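You operate a simulated robot arm through the tools that you are given. There is no shell and no other tool.

The job below is to be done with a simulated robot arm. You get a single attempt, and the scene is never put back.

## Task
Set the controls near the top of the fitting bench. At the end: the fault button two is switched on; the fault button one is switched up; the fault button three is switched on; the fault button nine is switched on; whatever was shut is shut again. Leave all else as you found it, and nothing knocked over.

It is judged by the outcome, as a careful person would: the job done as asked, and still so three seconds after it is handed in. It fails if anything else is knocked over, pushed out of place, dropped, spilled or broken.

## Robot
A 7-joint arm with a two-finger parallel gripper, fixed in place. Base frame: the origin is at the foot of the arm, x ahead of it, y to its left, z up; the work surface is at about z = 0. Lengths are in m, angles in rad, forces in N, time in s.
With the tool pointing down near the work surface it reaches from about 0.26 to 0.68 m from the base axis. Its first joint turns from -2.897 to 2.897 rad. Payload 2.5 kg.
The TCP is the grasp point between the finger pads, 0.03 m short of the fingertips. In the tool frame z runs along the fingers and y along their closing line. The gripper opens to 0.094 m. The fingers are 0.028 m wide and 0.01 m thick; the gripper's body (0.05 by 0.096 m) begins 0.055 m behind the TCP.
Orientation is told as [roll, pitch, yaw] about the base's x, y, z axes, in that order, counted from this pose: with the fingers straight down and closing along the base's y, the tool's x points along the base's -x, its y along +y and its z along -z.

## Interface
- The arm moves only by the tool servo_tool. Its argument "rows" is a list of rows, each an object (a shift or turn left out is 0, a gripper value left out holds the last) with "delta_rot": the turn, a rotation vector about the tool's x, y, z in rad, a list of three; "delta_pos": the shift along the tool's x, y, z in mm, a list of three; "fingers": the opening in per cent of the stroke, from 0 (shut) to 100 (fully open). In form: [{"delta_rot": [ax, ay, az], "delta_pos": [tx, ty, tz], "fingers": fingers}, ...]. A call has 1 to 20 rows; each row shifts and turns the commanded pose from where the row before left it, along the tool's axes as they then stand. Each row takes 0.2 s and may step no farther than 0.05 m and 0.15 rad from the row before; otherwise, or with a gripper value out of range, the whole call is refused. A pose out of reach is approached as far as the arm can. The call stops where the force on the tool passes 40 N (or 10 N more than at its start, if that is more) or the arm is blocked; 0.2 s more then pass. The fingers move at their own pace (about 0.072 m/s each) and stop on an object; they squeeze with about 42 N. The grip force told is the motor's: it shows also when the fingers shut on nothing. Time passes only in rows, and 0.2 s behind the last, so rows that do not move let the fingers close. The reply holds the time, the measured pose of the TCP, the force on the tool along the base axes, the opening and the grip force, in the units named above and with some noise, with the torque about the TCP (base axes, N m) and any sound that the robot's microphone picked up, and new pictures: "views" is both (left out), scene, wrist or none.
- Cameras (640 x 400 px; columns grow to the right, rows downward): "scene" is fixed at [0.0439, 0.6457, 0.762]; the picture's right is [-0.75, -0.66, 0.00], its down [-0.41, 0.48, -0.78] and it looks along [0.51, -0.59, -0.63] (base axes); focal length 372 px, centre (320, 200). "wrist" rides on the gripper at [0.076, 0.014, -0.102] in the tool frame; the picture's right is [-0.18, 0.98, 0.00], its down [-0.75, -0.14, -0.64] and it looks along [-0.63, -0.12, 0.77] (tool axes); focal length 243 px, centre (320, 200).
- pixel_to_xyz(camera, pixels): there is no depth. For up to 12 entries [column, row, z] of the newest picture of that camera ("zoom" is the newest enlarged one), the place [x, y] in the base frame at which the ray of that pixel passes the height z, good to about 0.002 m, but the place of the scene camera against the robot may be out by one fixed shift of up to 0.025 m in any direction. The clock stands still meanwhile.
- enlarge(camera, box): a new picture of the part [left, top, right, bottom] of that camera's present view, enlarged. The clock stands still meanwhile.
- close_job(): hands the job in; it is judged then, once.

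Leave the gripper open and the arm clear of the work at the hand-in unless told otherwise.

The tools are called after "Request:" as name(argument=value, ...) on one line, values as JSON. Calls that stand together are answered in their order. servo_tool: Moves the arm, as the interface text tells. Its arguments: {"type":"object","properties":{"rows":{"type":"array","items":{"type":"object","properties":{"delta_rot":{"type":"array","items":{"type":"number"}},"delta_pos":{"type":"array","items":{"type":"number"}},"fingers":{"type":"number"}}}},"views":{"type":"string","enum":["both","scene","wrist","none"]}},"required":["rows"]} The other tools are called the same way: pixel_to_xyz (camera, pixels) gives the place at which the rays of pixels pass given heights; enlarge (camera, box) takes an enlarged picture of a part of a camera's view; close_job () hands the job in.

At the start:

```text
t: 0.0
tcp_pos: [0.4481, 0.0648, 0.2133]
orientation: [-0.001, -0.001, 0.0]
contact_force: [-0.2, -1.1, 0.4]
wrist_torque: [0.0, 0.03, 0.0]
finger_gap: 0.0941
grip_force: 0.0
```

scene: 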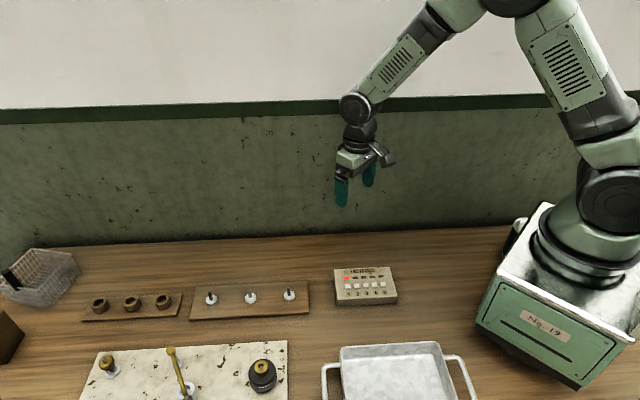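
wrist: 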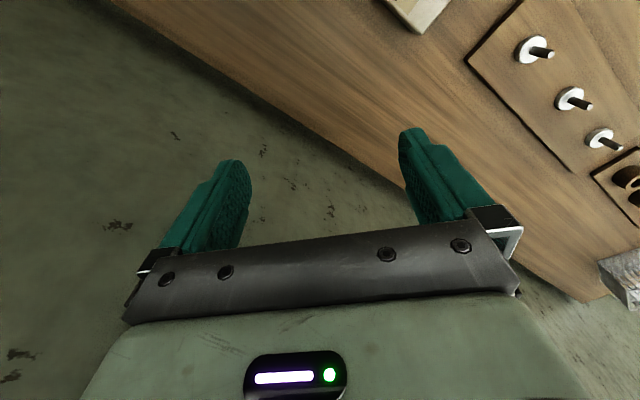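

I see a bench with a small panel of lamps and buttons around (365,285), two boards of posts and rings, and a speckled plate with controls at the bottom. I'll enlarge several regions to read the labels.

Request:
enlarge(camera="scene", box=[325, 255, 405, 310])

Request:
enlarge(camera="scene", box=[70, 270, 320, 400])

Request:
enlarge(camera="scene", box=[0, 230, 200, 400])

Request:
enlarge(camera="wrist", box=[360, 0, 640, 200])

```text
7.27 times, centred on (365, 282) of scene
```

zoom: 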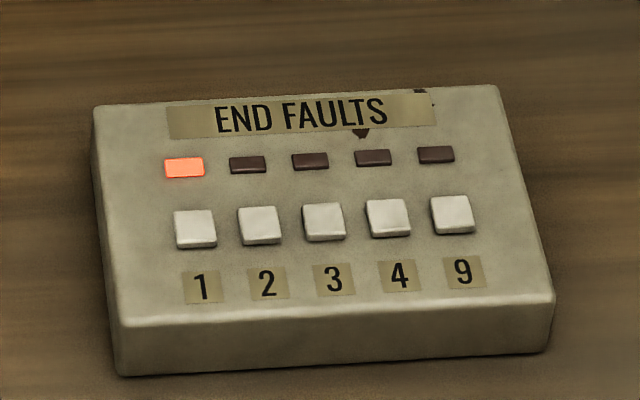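

```text
2.56 times, centred on (195, 335) of scene
```

zoom: 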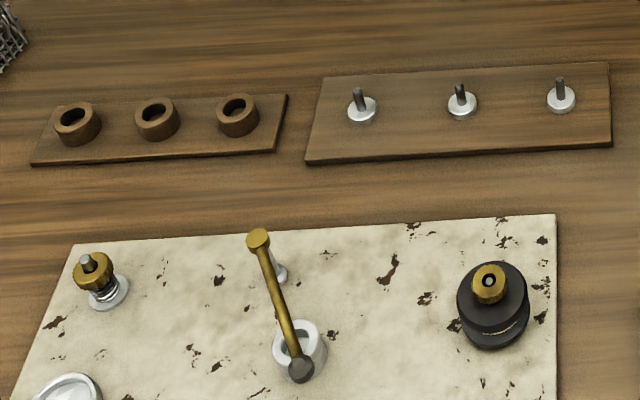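

```text
2.35 times, centred on (100, 315) of scene
```

zoom: 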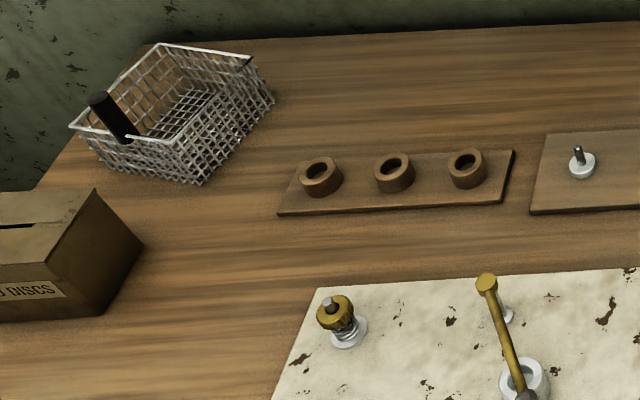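

```text
2.00 times, centred on (500, 100) of wrist
```

zoom: 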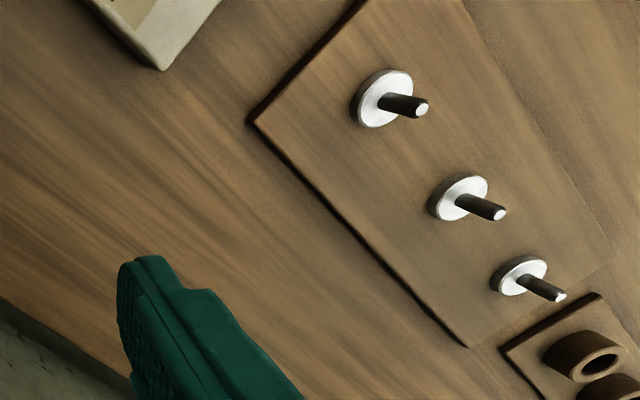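

The panel reads "END FAULTS", with buttons 1, 2, 3, 4, 9. The lamp above button 1 is lit and the others are dark. I'll enlarge more tightly to compare button heights, then locate the panel.

Request:
enlarge(camera="scene", box=[340, 272, 372, 292])

Request:
enlarge(camera="scene", box=[360, 272, 392, 292])

Request:
pixel_to_xyz(camera="scene", pixels=[[336.5, 268.5, 0.03], [387.5, 266, 0.03], [394, 292, 0.03], [340, 296, 0.03], [349.4, 285.6, 0.035], [357.3, 285.2, 0.035], [365.4, 284.7, 0.035], [373.4, 284, 0.035], [381.5, 283.7, 0.035]])

Request:
enlarge(camera="scene", box=[320, 240, 640, 400])

```text
16.00 times, centred on (356, 282) of scene
```

zoom: 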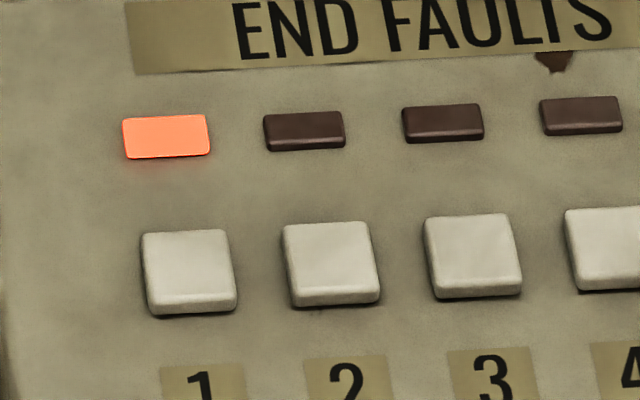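

```text
16.00 times, centred on (376, 282) of scene
```

zoom: 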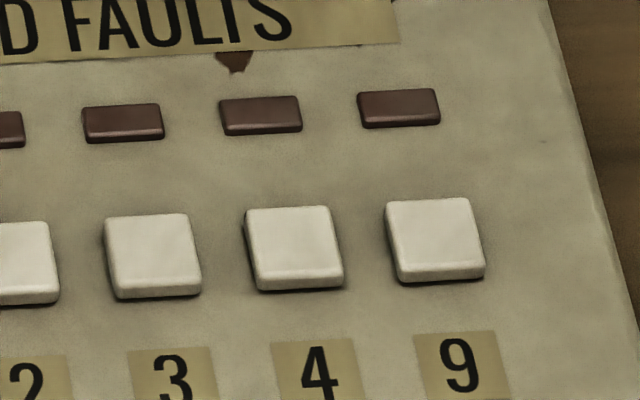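

```text
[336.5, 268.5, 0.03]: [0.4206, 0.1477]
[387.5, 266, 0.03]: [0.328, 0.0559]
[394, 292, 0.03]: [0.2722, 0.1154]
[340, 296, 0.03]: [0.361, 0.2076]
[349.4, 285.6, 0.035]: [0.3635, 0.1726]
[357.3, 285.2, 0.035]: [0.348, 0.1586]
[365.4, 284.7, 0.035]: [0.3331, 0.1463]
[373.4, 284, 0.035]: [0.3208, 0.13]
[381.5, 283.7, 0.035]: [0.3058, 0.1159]
```

```text
2.00 times, centred on (480, 320) of scene
```

zoom: 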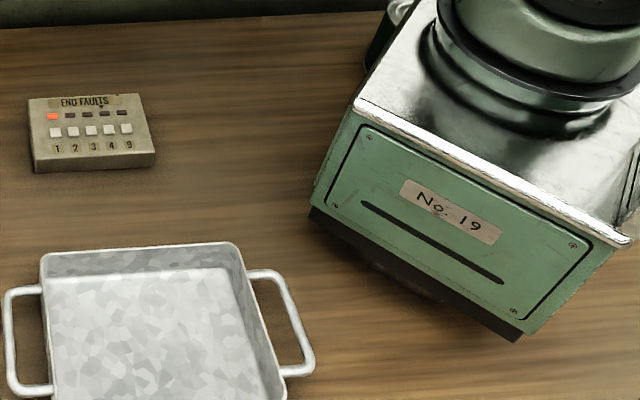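

The panel sits near (0.335, 0.145), with its button row running diagonally. I'll move above it at the present height, turn 45° so the wrist camera views the panel upright, and shut the fingers to make a narrow pusher.

Request:
servo_tool(rows=[{"delta_pos": [38, 27, 0], "fingers": 0}, {"delta_pos": [38, 27, 0]}, {"delta_pos": [37, 26, 0]}, {"delta_rot": [0, 0, 0.131]}, {"delta_rot": [0, 0, 0.131]}, {"delta_rot": [0, 0, 0.131]}, {"delta_rot": [0, 0, 0.131]}, {"delta_rot": [0, 0, 0.131]}, {"delta_rot": [0, 0, 0.13]}, {}], views="both")

```text
t: 2.2
tcp_pos: [0.335, 0.1452, 0.2135]
orientation: [-0.001, 0.0, -0.786]
contact_force: [0.0, 0.1, 0.3]
wrist_torque: [-0.02, 0.01, 0.0]
finger_gap: 0.0002
grip_force: 33.3
```

scene: 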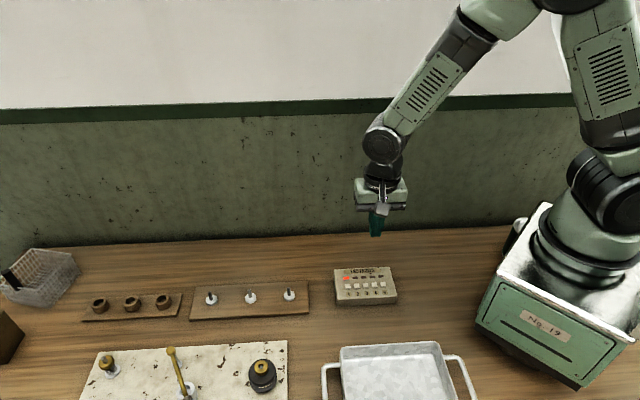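
wrist: 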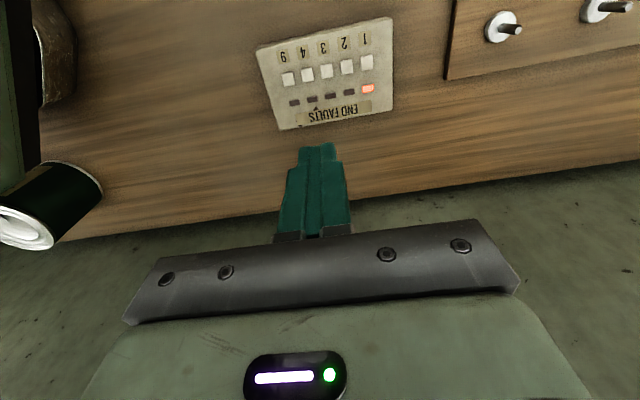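

The panel appears inverted in the wrist view at (325,75), with button 1 on the right. I'll enlarge it for a closer look.

Request:
enlarge(camera="wrist", box=[245, 10, 405, 135])

Request:
pixel_to_xyz(camera="wrist", pixels=[[257, 50, 0.03], [391, 17, 0.03], [391.5, 108, 0.0], [280, 129, 0.0], [366.5, 62, 0.03], [287.5, 79, 0.03], [366.5, 62, 0.02], [287.5, 79, 0.02], [320, 153, 0.183]])

```text
3.20 times, centred on (325, 72) of wrist
```

zoom: 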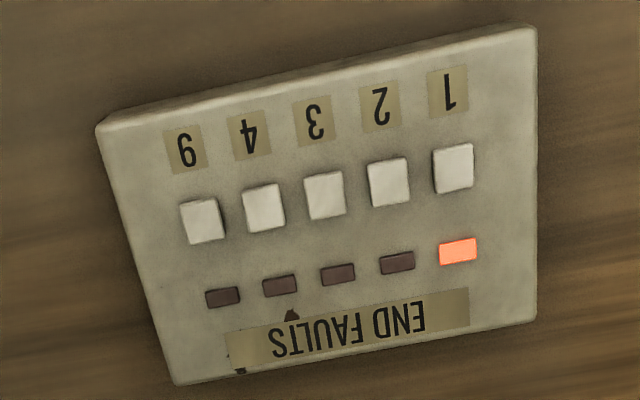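

```text
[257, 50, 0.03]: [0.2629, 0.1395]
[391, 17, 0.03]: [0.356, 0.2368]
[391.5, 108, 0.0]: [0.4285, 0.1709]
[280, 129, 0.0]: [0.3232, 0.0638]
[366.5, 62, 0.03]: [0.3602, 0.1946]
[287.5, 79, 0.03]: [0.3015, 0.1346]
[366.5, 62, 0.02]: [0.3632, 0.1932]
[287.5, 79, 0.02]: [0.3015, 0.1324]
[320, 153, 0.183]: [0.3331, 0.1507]
```

The button row runs at about 45.6°, matching the tool's yaw. I'll centre over button 3 and drop 60 mm, then use the second view to work out the height of the button tops.

Request:
servo_tool(rows=[{"delta_pos": [17, 11, 30]}, {"delta_pos": [0, 0, 30]}, {}], views="both")

Request:
enlarge(camera="wrist", box=[225, 30, 417, 150])

```text
t: 3.0
tcp_pos: [0.3306, 0.1671, 0.1532]
orientation: [0.0, 0.0, -0.786]
contact_force: [-0.6, 0.6, -0.3]
wrist_torque: [0.03, 0.04, 0.01]
finger_gap: 0.0
grip_force: 33.0
```

scene: 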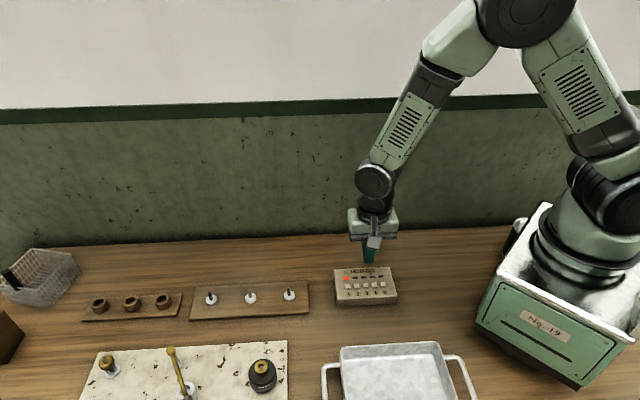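
wrist: 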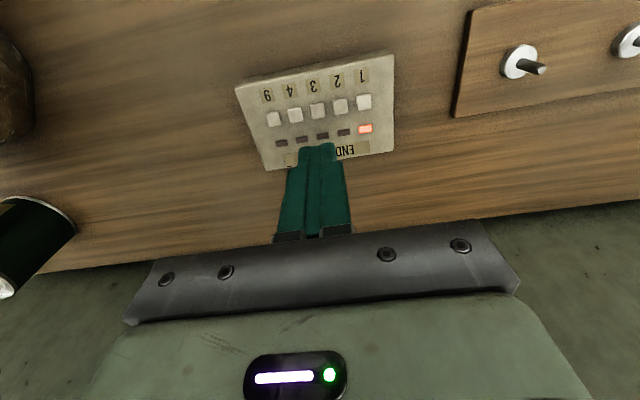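

```text
3.33 times, centred on (321, 90) of wrist
```

zoom: 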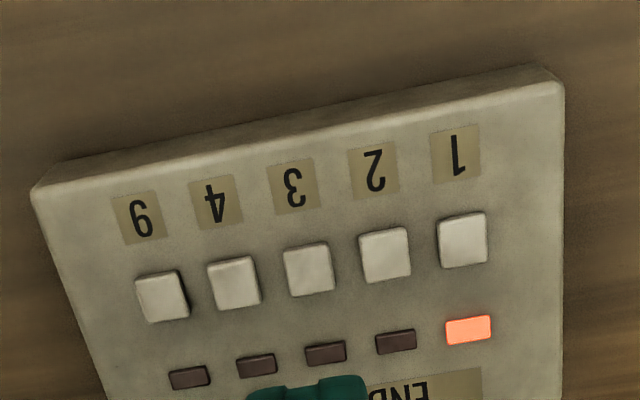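

I'll get ray crossings of the button centres in this zoom at several heights: button 1 (463,240), 2 (385,255), 3 (309,269), 4 (235,283) and 9 (162,296).

Request:
pixel_to_xyz(camera="zoom", pixels=[[463, 240, 0.02], [463, 240, 0.03], [463, 240, 0.04], [162, 296, 0.02], [162, 296, 0.03], [162, 296, 0.04], [309, 269, 0.03], [385, 255, 0.03], [235, 283, 0.03], [468, 330, 0.03], [190, 378, 0.03]])

```text
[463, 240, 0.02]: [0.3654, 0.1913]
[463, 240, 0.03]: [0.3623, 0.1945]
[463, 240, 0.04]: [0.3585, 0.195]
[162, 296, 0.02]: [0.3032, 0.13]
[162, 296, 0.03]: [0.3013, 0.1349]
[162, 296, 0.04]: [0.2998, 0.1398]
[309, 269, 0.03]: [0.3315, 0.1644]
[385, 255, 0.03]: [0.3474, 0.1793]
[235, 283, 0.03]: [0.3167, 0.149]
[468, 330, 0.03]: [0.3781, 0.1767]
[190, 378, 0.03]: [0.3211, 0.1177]
```

Both views agree that the button tops are near z = 0.03. Before pressing, I need to know what "up" means for button 1, so I'll zoom in and compare its height with the others.

Request:
enlarge(camera="wrist", box=[320, 85, 384, 125])

Request:
enlarge(camera="wrist", box=[260, 95, 324, 135])

Request:
enlarge(camera="scene", box=[341, 270, 389, 300])

```text
10.00 times, centred on (352, 105) of wrist
```

zoom: 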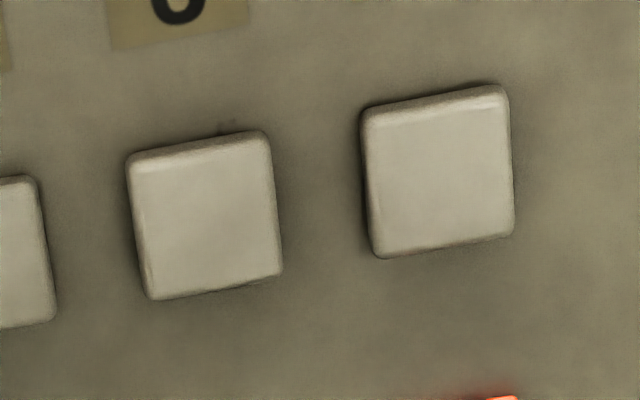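

```text
10.00 times, centred on (292, 115) of wrist
```

zoom: 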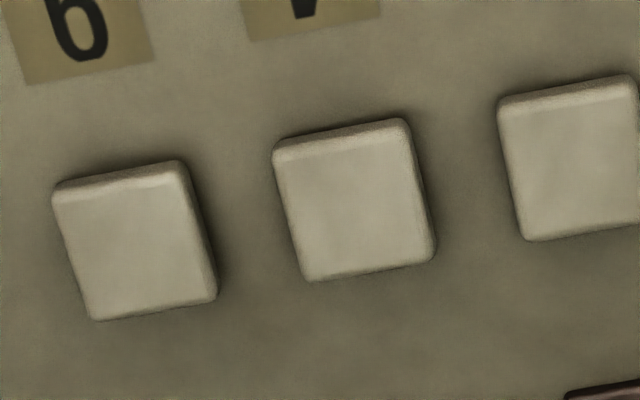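

```text
13.33 times, centred on (365, 285) of scene
```

zoom: 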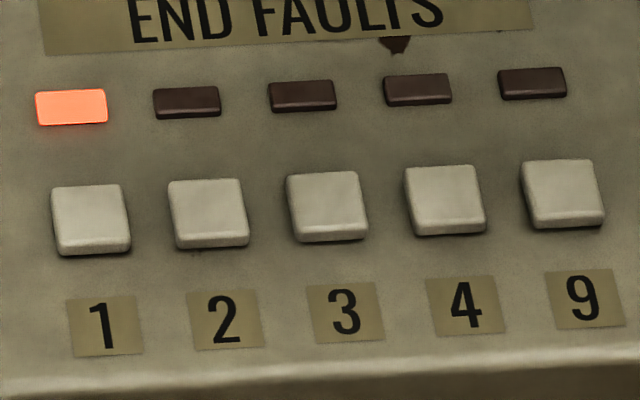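

All five button caps stand at the same height, so "up" doesn't refer to a visibly raised cap. I'll start with button 2 and watch how it behaves. First I'll move over it, lower the tip to about z = 0.045, and check alignment.

Request:
servo_tool(rows=[{"delta_pos": [-3, 20.4, 0]}, {"delta_pos": [0, 0, 40]}, {"delta_pos": [0, 0, 38]}, {}], views="both")

Request:
enlarge(camera="wrist", box=[240, 80, 400, 180])

Request:
enlarge(camera="scene", box=[325, 240, 405, 310])

```text
t: 4.0
tcp_pos: [0.3479, 0.18, 0.0748]
orientation: [-0.001, -0.002, -0.785]
contact_force: [-0.5, 0.1, 0.0]
wrist_torque: [0.01, 0.02, 0.01]
finger_gap: 0.0001
grip_force: 33.3
```

scene: 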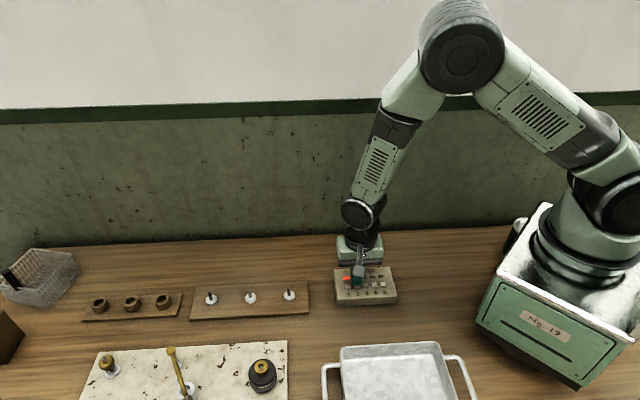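
wrist: 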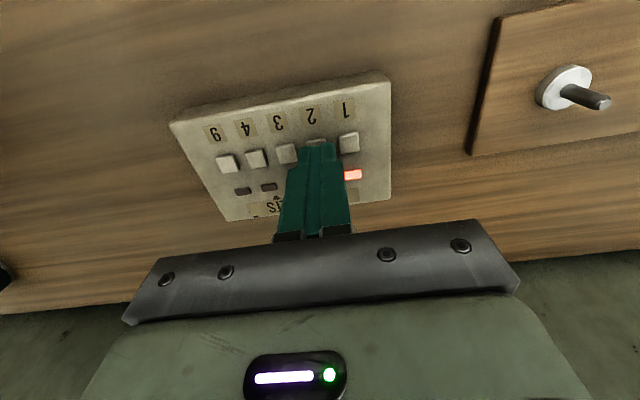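

```text
4.00 times, centred on (320, 130) of wrist
```

zoom: 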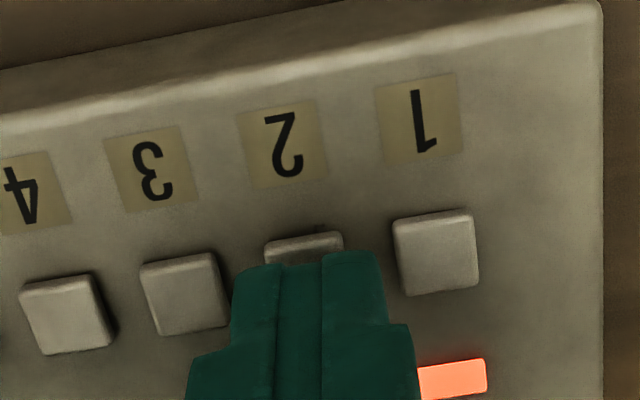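

```text
5.71 times, centred on (365, 275) of scene
```

zoom: 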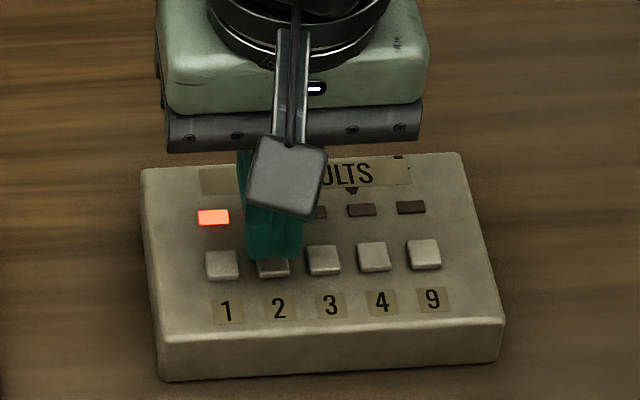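

The tip (wrist 318,148) is lined up over button 2 and clear of buttons 1 and 3. I'll lower in small steps and read the force.

Request:
servo_tool(rows=[{"delta_pos": [0, 0, 3]}, {"delta_pos": [0, 0, 3]}, {"delta_pos": [0, 0, 2]}, {"delta_pos": [0, 0, 2]}], views="none")

Request:
enlarge(camera="scene", box=[333, 262, 397, 302])

```text
t: 5.0
tcp_pos: [0.3476, 0.1782, 0.0657]
orientation: [0.001, 0.0, -0.785]
contact_force: [0.1, 0.1, 0.1]
wrist_torque: [0.01, 0.04, 0.01]
finger_gap: 0.0
grip_force: 32.9
```

```text
10.00 times, centred on (365, 282) of scene
```

zoom: 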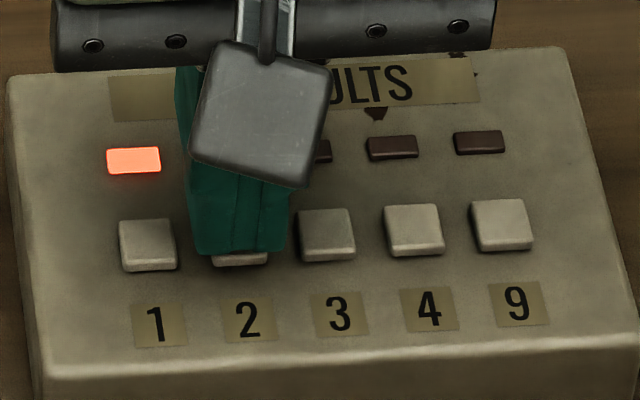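

There's no contact yet with the tip at about z = 0.036. I'll continue in 1 mm steps.

Request:
servo_tool(rows=[{"delta_pos": [0, 0, 1]}, {"delta_pos": [0, 0, 1]}, {"delta_pos": [0, 0, 1]}], views="none")

Request:
enlarge(camera="scene", box=[333, 262, 397, 302])

```text
t: 5.8
tcp_pos: [0.3476, 0.1776, 0.0618]
orientation: [0.0, 0.0, -0.785]
contact_force: [1.0, -1.0, 1.5]
wrist_torque: [0.0, 0.01, 0.0]
finger_gap: 0.0
grip_force: 33.2
heard: click
```

```text
10.00 times, centred on (365, 282) of scene
```

zoom: 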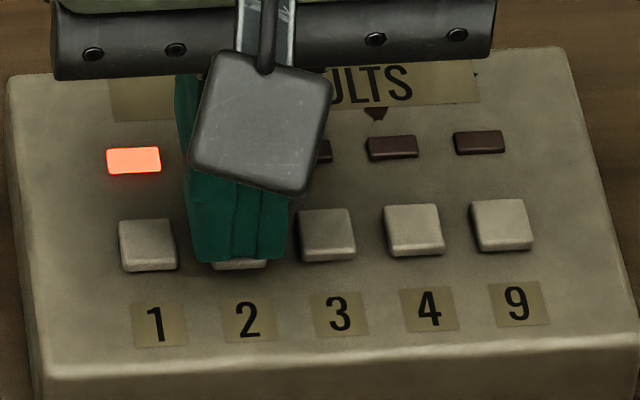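

I heard a click with a light force at tip z of about 0.032. I'll lift 40 mm and see which lamp changed.

Request:
servo_tool(rows=[{"delta_pos": [0, 0, -5]}, {"delta_pos": [0, 0, -35]}, {}], views="both")

Request:
enlarge(camera="scene", box=[333, 262, 397, 302])

Request:
enlarge(camera="wrist", box=[240, 80, 400, 180])

```text
t: 6.6
tcp_pos: [0.3452, 0.177, 0.1034]
orientation: [-0.001, 0.001, -0.785]
contact_force: [0.1, -0.6, 0.0]
wrist_torque: [0.02, 0.01, 0.0]
finger_gap: 0.0001
grip_force: 33.1
```

scene: 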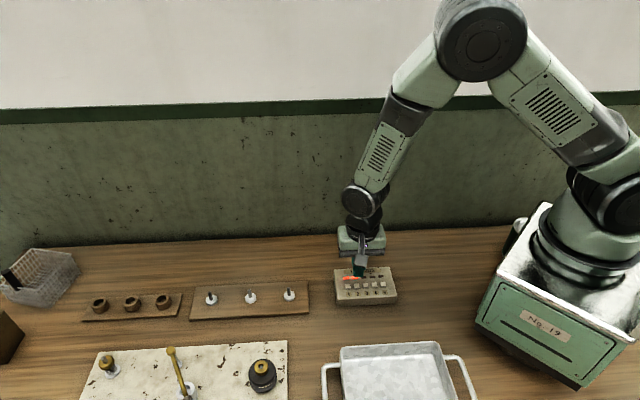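
wrist: 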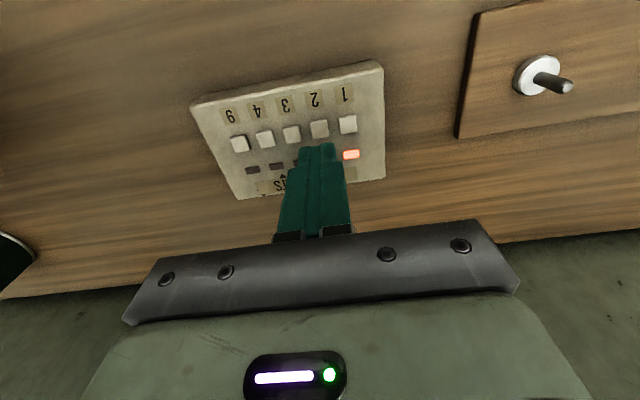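

```text
10.00 times, centred on (365, 282) of scene
```

zoom: 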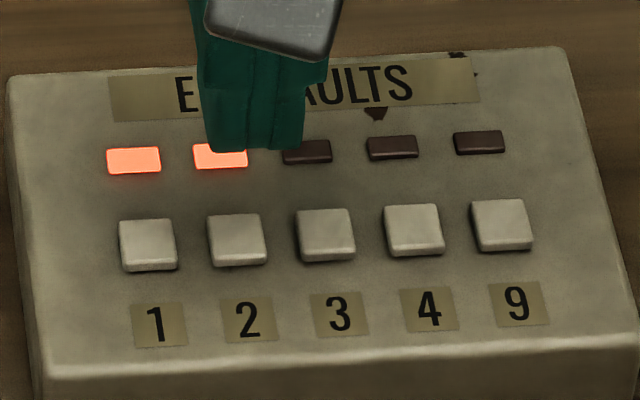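

```text
4.00 times, centred on (320, 130) of wrist
```

zoom: 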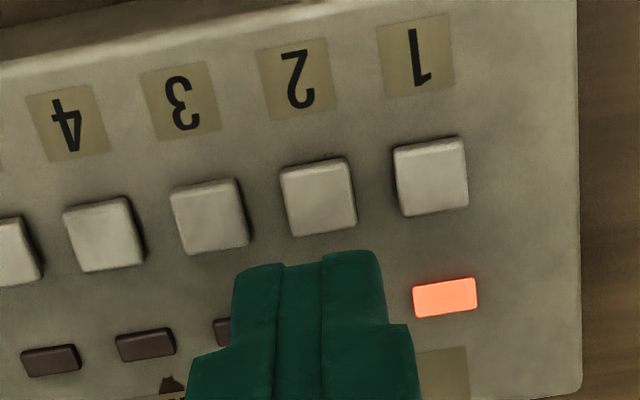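

Lamp 2 is now lit, so each press toggles the lamp above the button. Next is button 3, 21 mm along the row on tool -y, with the same total descent.

Request:
servo_tool(rows=[{"delta_pos": [0, -21, 0]}, {}, {"delta_pos": [0, 0, 18]}, {"delta_pos": [0, 0, 12]}, {}], views="both")

Request:
enlarge(camera="wrist", box=[240, 80, 400, 180])

Request:
enlarge(camera="scene", box=[333, 262, 397, 302])

```text
t: 7.8
tcp_pos: [0.3329, 0.1626, 0.0726]
orientation: [0.001, 0.001, -0.786]
contact_force: [0.2, 0.2, 0.0]
wrist_torque: [-0.02, -0.04, -0.01]
finger_gap: 0.0
grip_force: 33.2
```

scene: 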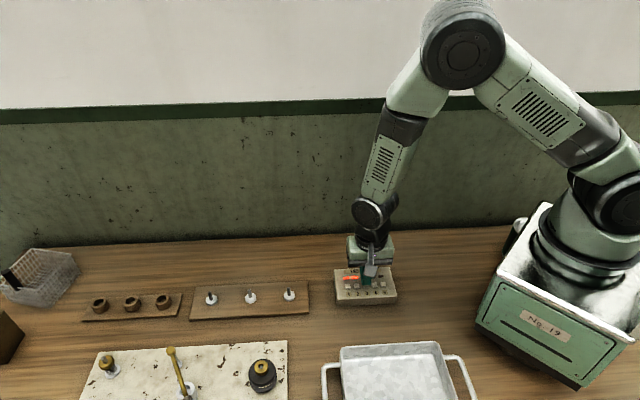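
wrist: 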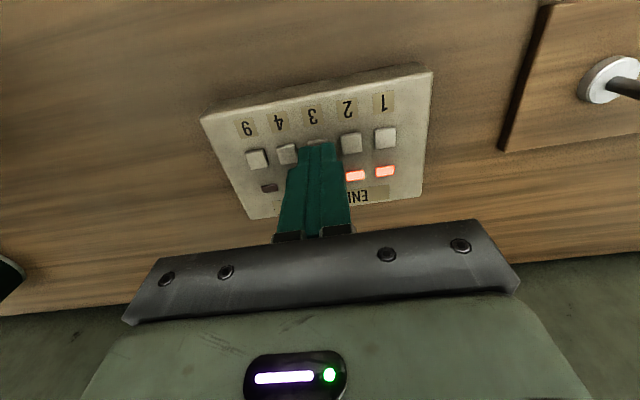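

```text
4.00 times, centred on (320, 130) of wrist
```

zoom: 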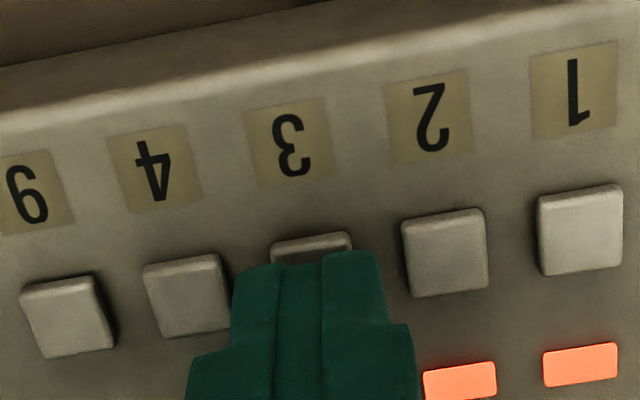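

```text
10.00 times, centred on (365, 282) of scene
```

zoom: 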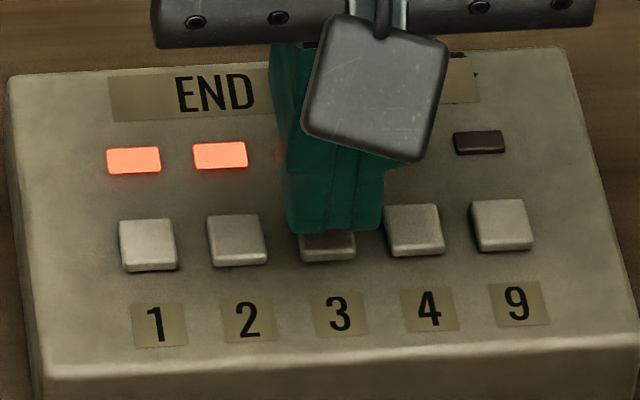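

The tip is centred on button 3 (zoom 311 against tip centre 310). I'll press it with the remaining 10 mm.

Request:
servo_tool(rows=[{"delta_pos": [0, 0, 4]}, {"delta_pos": [0, 0, 2]}, {"delta_pos": [0, 0, 2]}, {"delta_pos": [0, 0, 1]}, {"delta_pos": [0, 0, 1]}], views="none")

```text
t: 9.0
tcp_pos: [0.3321, 0.1631, 0.0635]
orientation: [0.001, 0.0, -0.784]
contact_force: [0.2, 1.1, 1.1]
wrist_torque: [0.05, -0.01, -0.01]
finger_gap: 0.0
grip_force: 32.6
heard: click
```

A click came from button 3. I'll lift 40 mm and check the lamps.

Request:
servo_tool(rows=[{"delta_pos": [0, 0, -5]}, {"delta_pos": [0, 0, -35]}, {}], views="none")

Request:
enlarge(camera="scene", box=[333, 262, 397, 302])

```text
t: 9.8
tcp_pos: [0.3324, 0.1631, 0.1045]
orientation: [0.0, 0.001, -0.786]
contact_force: [-0.8, -0.6, -0.6]
wrist_torque: [0.02, 0.0, -0.01]
finger_gap: 0.0001
grip_force: 33.1
```

```text
10.00 times, centred on (365, 282) of scene
```

zoom: 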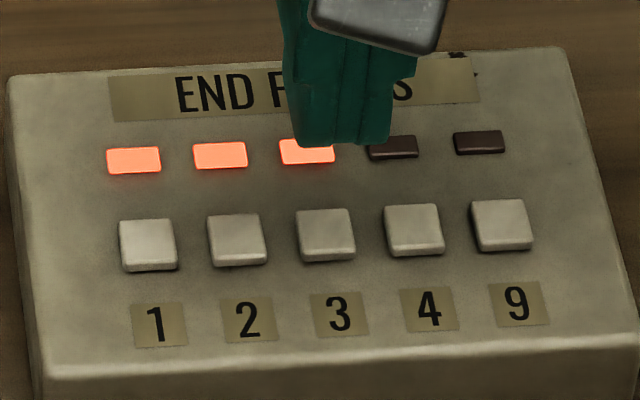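

Lamps 1, 2 and 3 are lit. Next I'll move 42 mm along the row to button 9, passing over button 4 while high, and check alignment.

Request:
servo_tool(rows=[{"delta_pos": [0, -21, 0]}, {"delta_pos": [0, -21, 0]}, {}, {"delta_pos": [0, 0, 18]}, {"delta_pos": [0, 0, 12]}, {}], views="both")

Request:
enlarge(camera="wrist", box=[240, 80, 400, 180])

Request:
enlarge(camera="scene", box=[333, 262, 397, 302])

```text
t: 11.2
tcp_pos: [0.3033, 0.1336, 0.0739]
orientation: [0.001, 0.0, -0.785]
contact_force: [-0.2, -0.3, 0.1]
wrist_torque: [0.01, 0.02, 0.0]
finger_gap: 0.0
grip_force: 32.3
```

scene: 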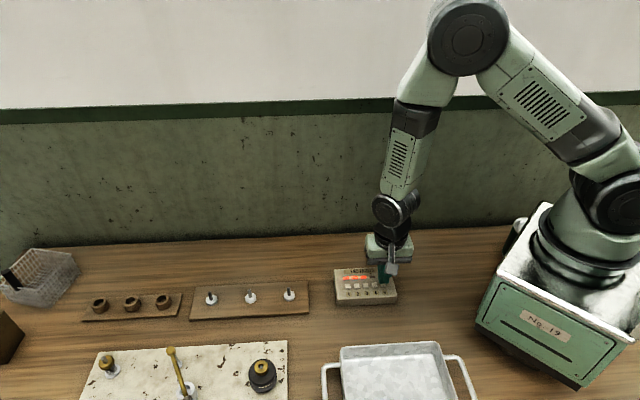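
wrist: 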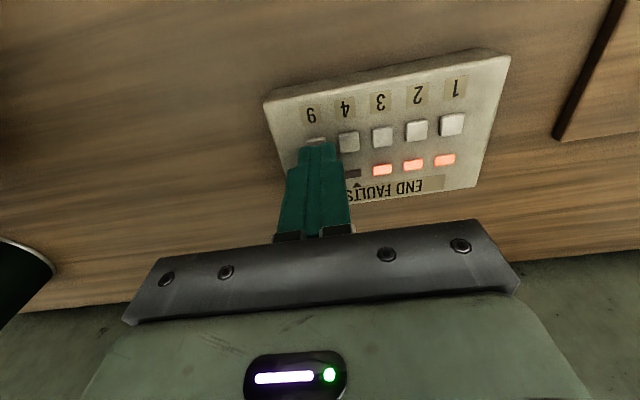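

```text
4.00 times, centred on (320, 130) of wrist
```

zoom: 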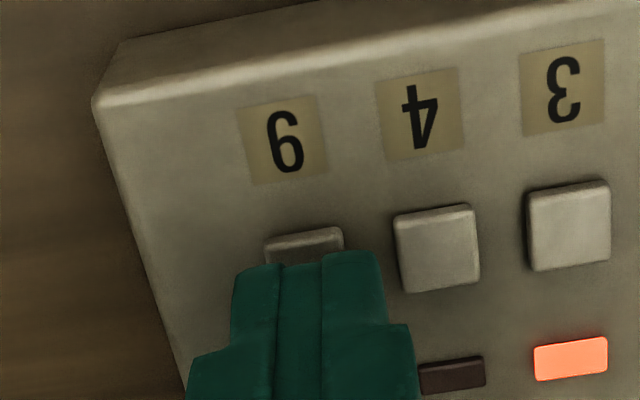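

```text
10.00 times, centred on (365, 282) of scene
```

zoom: 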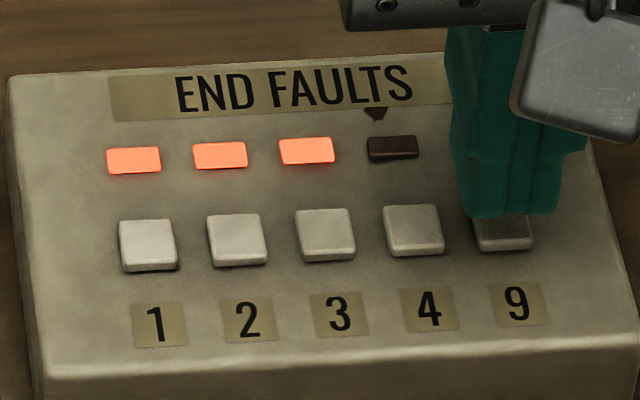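

Button 9's centre (zoom 303) is about 1 mm to the left of the tip, so I'll shift 1 mm and then press.

Request:
servo_tool(rows=[{"delta_pos": [0, -1, 4]}, {"delta_pos": [0, 0, 2]}, {"delta_pos": [0, 0, 2]}, {"delta_pos": [0, 0, 1]}, {"delta_pos": [0, 0, 1]}], views="none")

```text
t: 12.4
tcp_pos: [0.3033, 0.1328, 0.0646]
orientation: [0.001, 0.001, -0.784]
contact_force: [0.1, -0.1, 0.6]
wrist_torque: [0.03, 0.02, 0.01]
finger_gap: 0.0
grip_force: 32.8
```

No click yet and the force is light. I'll go 1 mm further at a time.

Request:
servo_tool(rows=[{"delta_pos": [0, 0, 1]}, {}], views="none")

```text
t: 13.0
tcp_pos: [0.3025, 0.1326, 0.0624]
orientation: [0.0, -0.001, -0.786]
contact_force: [0.3, -0.9, 2.5]
wrist_torque: [0.0, -0.03, 0.02]
finger_gap: 0.0
grip_force: 32.9
heard: click
```

A click came from button 9. I'll lift and check the lamps.

Request:
servo_tool(rows=[{"delta_pos": [0, 0, -5]}, {"delta_pos": [0, 0, -36]}, {"delta_pos": [0, 0, -40]}, {}], views="both")

Request:
enlarge(camera="scene", box=[333, 262, 397, 302])

```text
t: 14.0
tcp_pos: [0.3022, 0.1328, 0.142]
orientation: [0.0, 0.001, -0.785]
contact_force: [-0.4, -0.5, 0.3]
wrist_torque: [0.0, -0.01, 0.02]
finger_gap: 0.0
grip_force: 33.0
```

scene: 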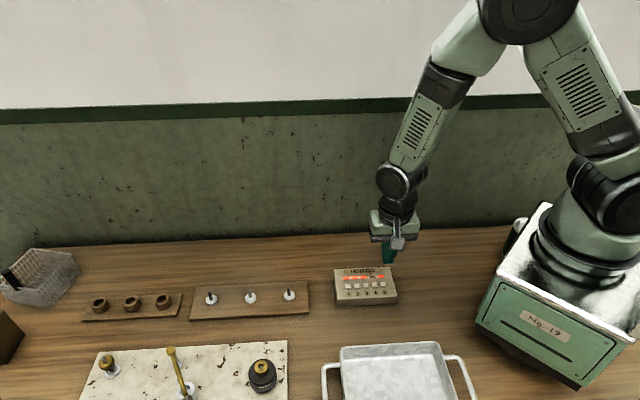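
wrist: 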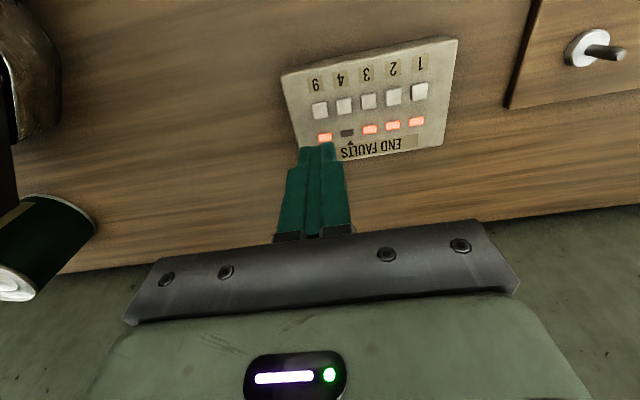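

```text
10.00 times, centred on (365, 282) of scene
```

zoom: 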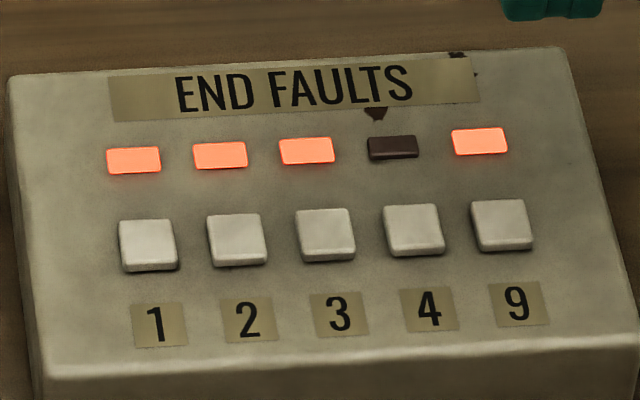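

Lamps 1, 2, 3 and 9 are lit and 4 is dark. I still have to settle what "up" means for button 1. I'll look closely for markings on the panel or other visible cues before deciding.

Request:
enlarge(camera="wrist", box=[270, 25, 470, 165])

Request:
enlarge(camera="wrist", box=[365, 70, 445, 120])

Request:
enlarge(camera="scene", box=[333, 262, 365, 282])

Request:
enlarge(camera="scene", box=[333, 282, 397, 312])

Request:
enlarge(camera="scene", box=[0, 300, 110, 400])

```text
2.86 times, centred on (370, 95) of wrist
```

zoom: 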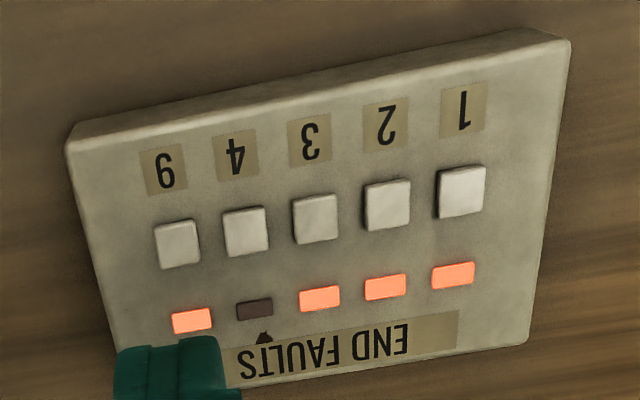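

```text
8.00 times, centred on (405, 95) of wrist
```

zoom: 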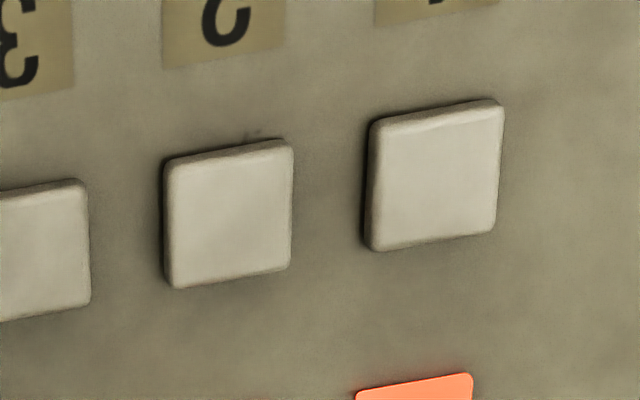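

```text
16.00 times, centred on (349, 272) of scene
```

zoom: 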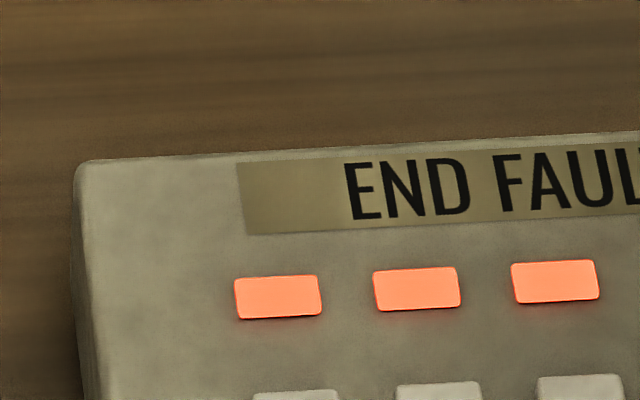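

```text
10.00 times, centred on (365, 297) of scene
```

zoom: 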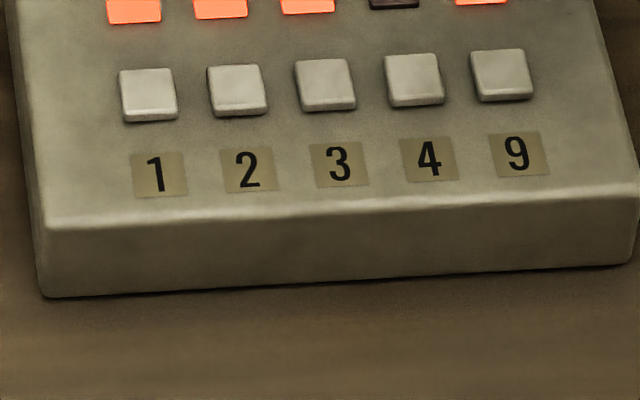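

```text
4.00 times, centred on (55, 350) of scene
```

zoom: 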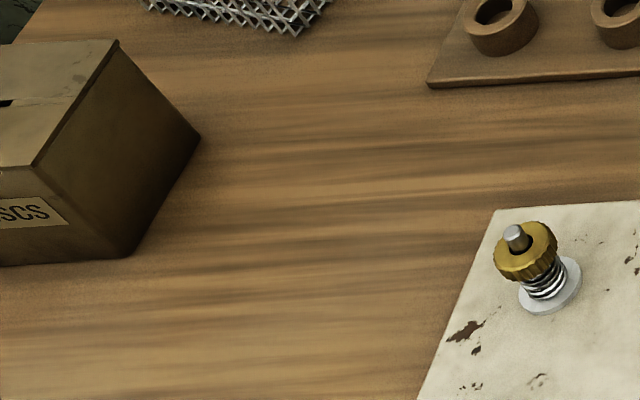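

I found no markings on the panel, and every cap sits at the same height whether lit or dark, so only the lamps show state.

Button 1 is the only listed button that was lit at the start, and the only one asked for with a different word from "on". For a push-button, "up" means released, or off, so I read it as lamp 1 dark. I'll go to button 1, 85 mm back along the row, and check alignment.

Request:
servo_tool(rows=[{"delta_pos": [0, 42.5, 0]}, {"delta_pos": [0, 42.5, 0]}, {}, {"delta_pos": [0, 0, 40]}, {"delta_pos": [0, 0, 30]}, {}], views="both")

Request:
enlarge(camera="wrist", box=[240, 80, 400, 180])

Request:
enlarge(camera="scene", box=[333, 262, 397, 302])

```text
t: 15.4
tcp_pos: [0.3611, 0.1954, 0.073]
orientation: [-0.001, 0.002, -0.786]
contact_force: [-1.2, -0.6, -0.6]
wrist_torque: [0.0, 0.02, -0.02]
finger_gap: 0.0001
grip_force: 32.8
```

scene: 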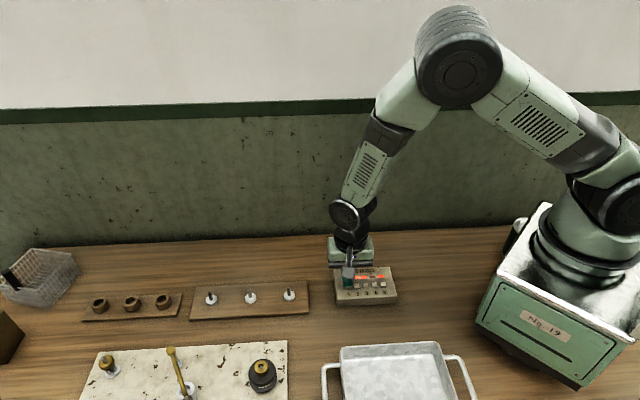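
wrist: 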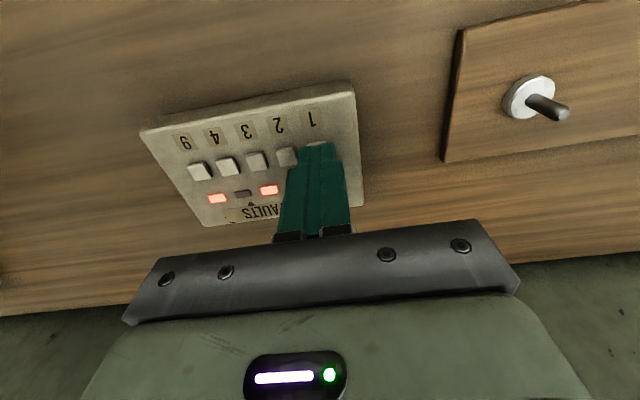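

```text
4.00 times, centred on (320, 130) of wrist
```

zoom: 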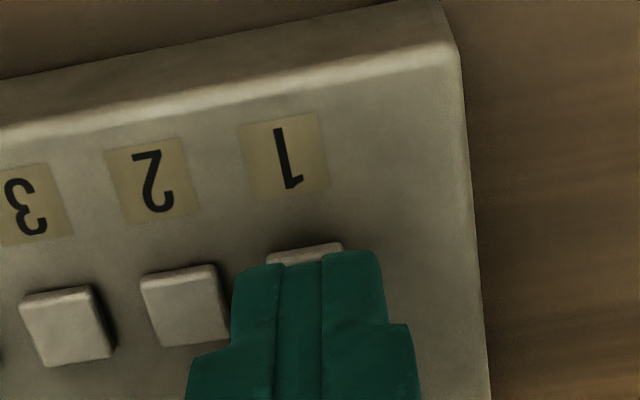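

```text
10.00 times, centred on (365, 282) of scene
```

zoom: 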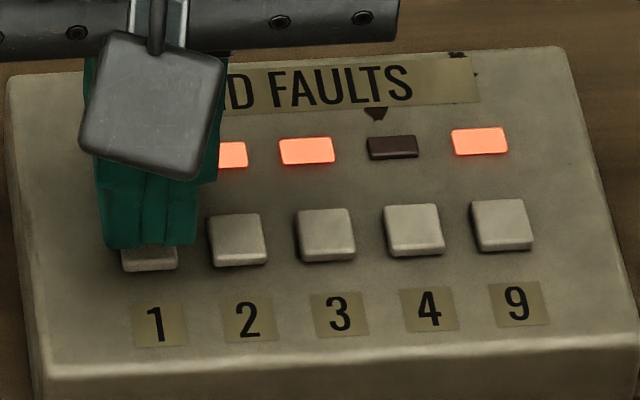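

The tip is over button 1 and clear of button 2. I'll press in small steps.

Request:
servo_tool(rows=[{"delta_pos": [0, 0, 4]}, {"delta_pos": [0, 0, 2]}, {"delta_pos": [0, 0, 2]}, {"delta_pos": [0, 0, 1]}, {"delta_pos": [0, 0, 1]}, {}], views="none")

```text
t: 16.8
tcp_pos: [0.3612, 0.1946, 0.063]
orientation: [-0.001, 0.002, -0.786]
contact_force: [0.7, 0.5, 1.2]
wrist_torque: [-0.02, -0.01, -0.03]
finger_gap: 0.0002
grip_force: 32.5
heard: click
```

A click came from button 1. I'll lift well clear and check the lamps and caps.

Request:
servo_tool(rows=[{"delta_pos": [0, 0, -5]}, {"delta_pos": [0, 0, -36]}, {"delta_pos": [0, 0, -45]}, {"delta_pos": [0, 0, -45]}, {}], views="both")

Request:
enlarge(camera="scene", box=[333, 262, 397, 302])

Request:
enlarge(camera="wrist", box=[225, 30, 385, 150])

```text
t: 18.0
tcp_pos: [0.3622, 0.1935, 0.1955]
orientation: [0.0, -0.001, -0.786]
contact_force: [0.6, 0.6, 0.0]
wrist_torque: [0.01, 0.03, 0.03]
finger_gap: 0.0
grip_force: 33.2
```

scene: 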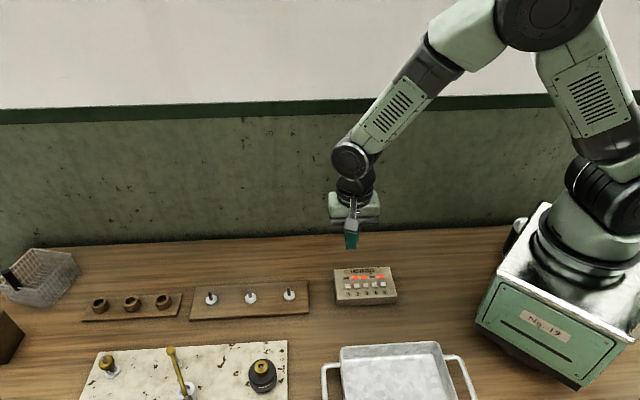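
wrist: 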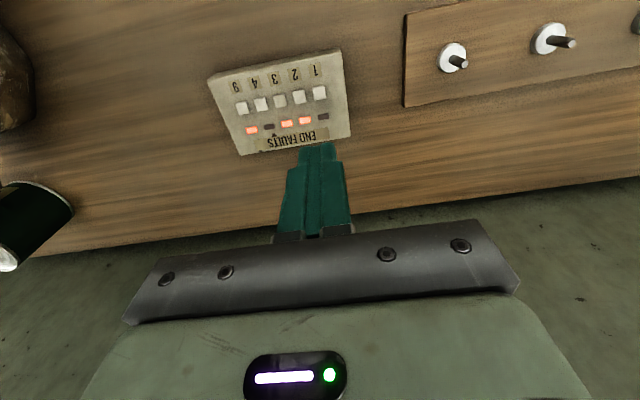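

```text
10.00 times, centred on (365, 282) of scene
```

zoom: 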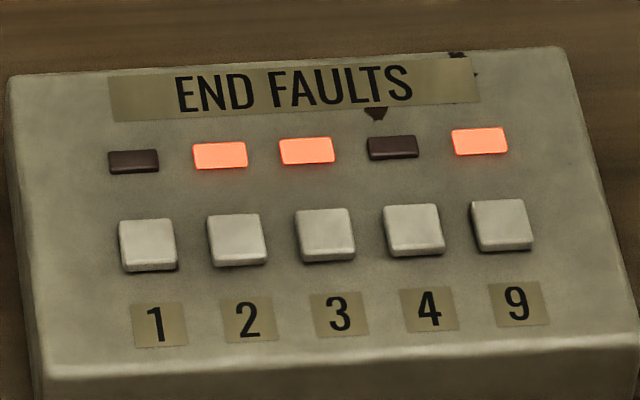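

```text
3.33 times, centred on (305, 90) of wrist
```

zoom: 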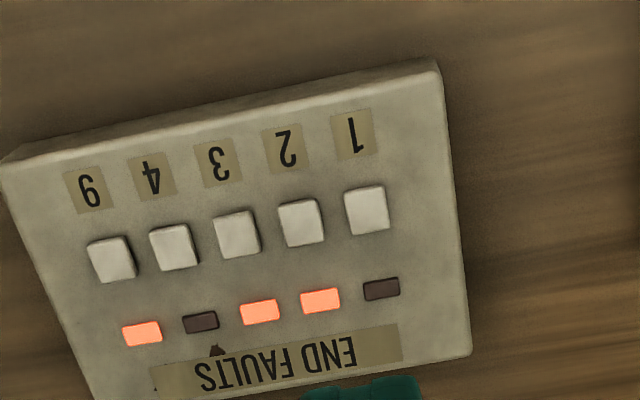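

Lamp 1 is now dark, 2, 3 and 9 are lit, and 4 is unchanged. The panel has not moved and nothing had been opened. I'll raise the arm, open the gripper and take a last look.

Request:
servo_tool(rows=[{"delta_pos": [0, 0, -40], "fingers": 100}, {"delta_pos": [-40, 0, -10]}, {"delta_pos": [-40, 0, 0]}, {}, {}, {}], views="both")

Request:
enlarge(camera="scene", box=[325, 255, 405, 310])

```text
t: 19.4
tcp_pos: [0.4205, 0.1352, 0.2452]
orientation: [0.0, 0.0, -0.786]
contact_force: [0.8, 0.2, -0.4]
wrist_torque: [0.01, 0.03, -0.01]
finger_gap: 0.0941
grip_force: 0.1
```

scene: 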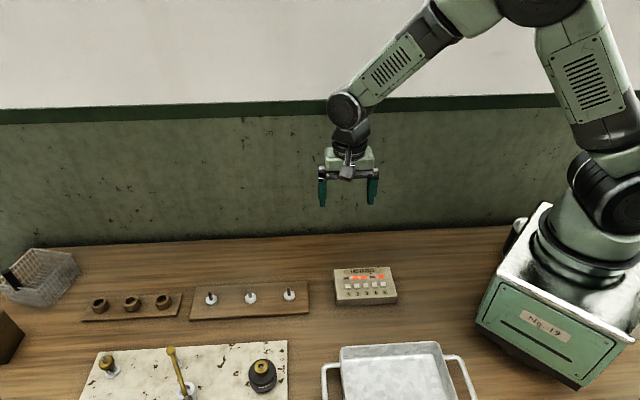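
wrist: 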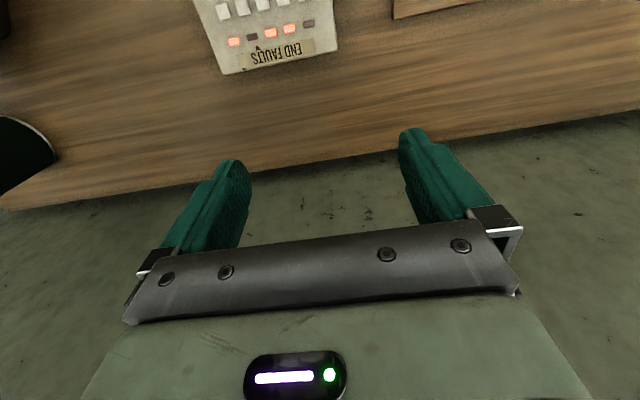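

```text
7.27 times, centred on (365, 282) of scene
```

zoom: 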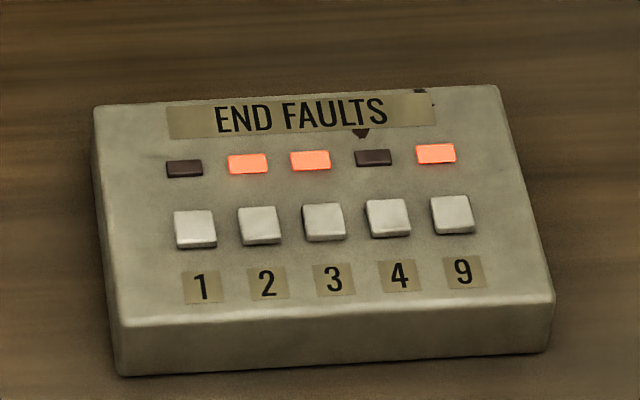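

The final state holds: lamps 2, 3 and 9 are lit, and 1 is off, which is how I read "up". Button 4 is untouched, the panel hasn't moved and nothing else was disturbed. The gripper is open and the arm is clear, so I'm handing in the job.

Request:
close_job()

```text
The job is handed in.
```

I handed the job in with fault buttons two, three and nine switched on and button one switched off. Whether off is right for button one depends on what "switched up" meant, and I couldn't confirm that.

- **Buttons two, three and nine:** I pressed each once. Each gave a click, and its lamp came on and stayed on.
- **Button one:** its lamp was lit at the start. I read "up" as released, meaning off, so I pressed it once and its lamp went dark. The panel has no markings for "up", and all the caps sit at the same height whether on or off. If "up" meant on, that press was wrong.
- **Button four:** I left it alone and it is still off.
- **Everything else:** I opened nothing, so there was nothing to shut again. The panel did not move, and in the last pictures nothing else had been disturbed. The gripper is open and the arm is clear of the bench.
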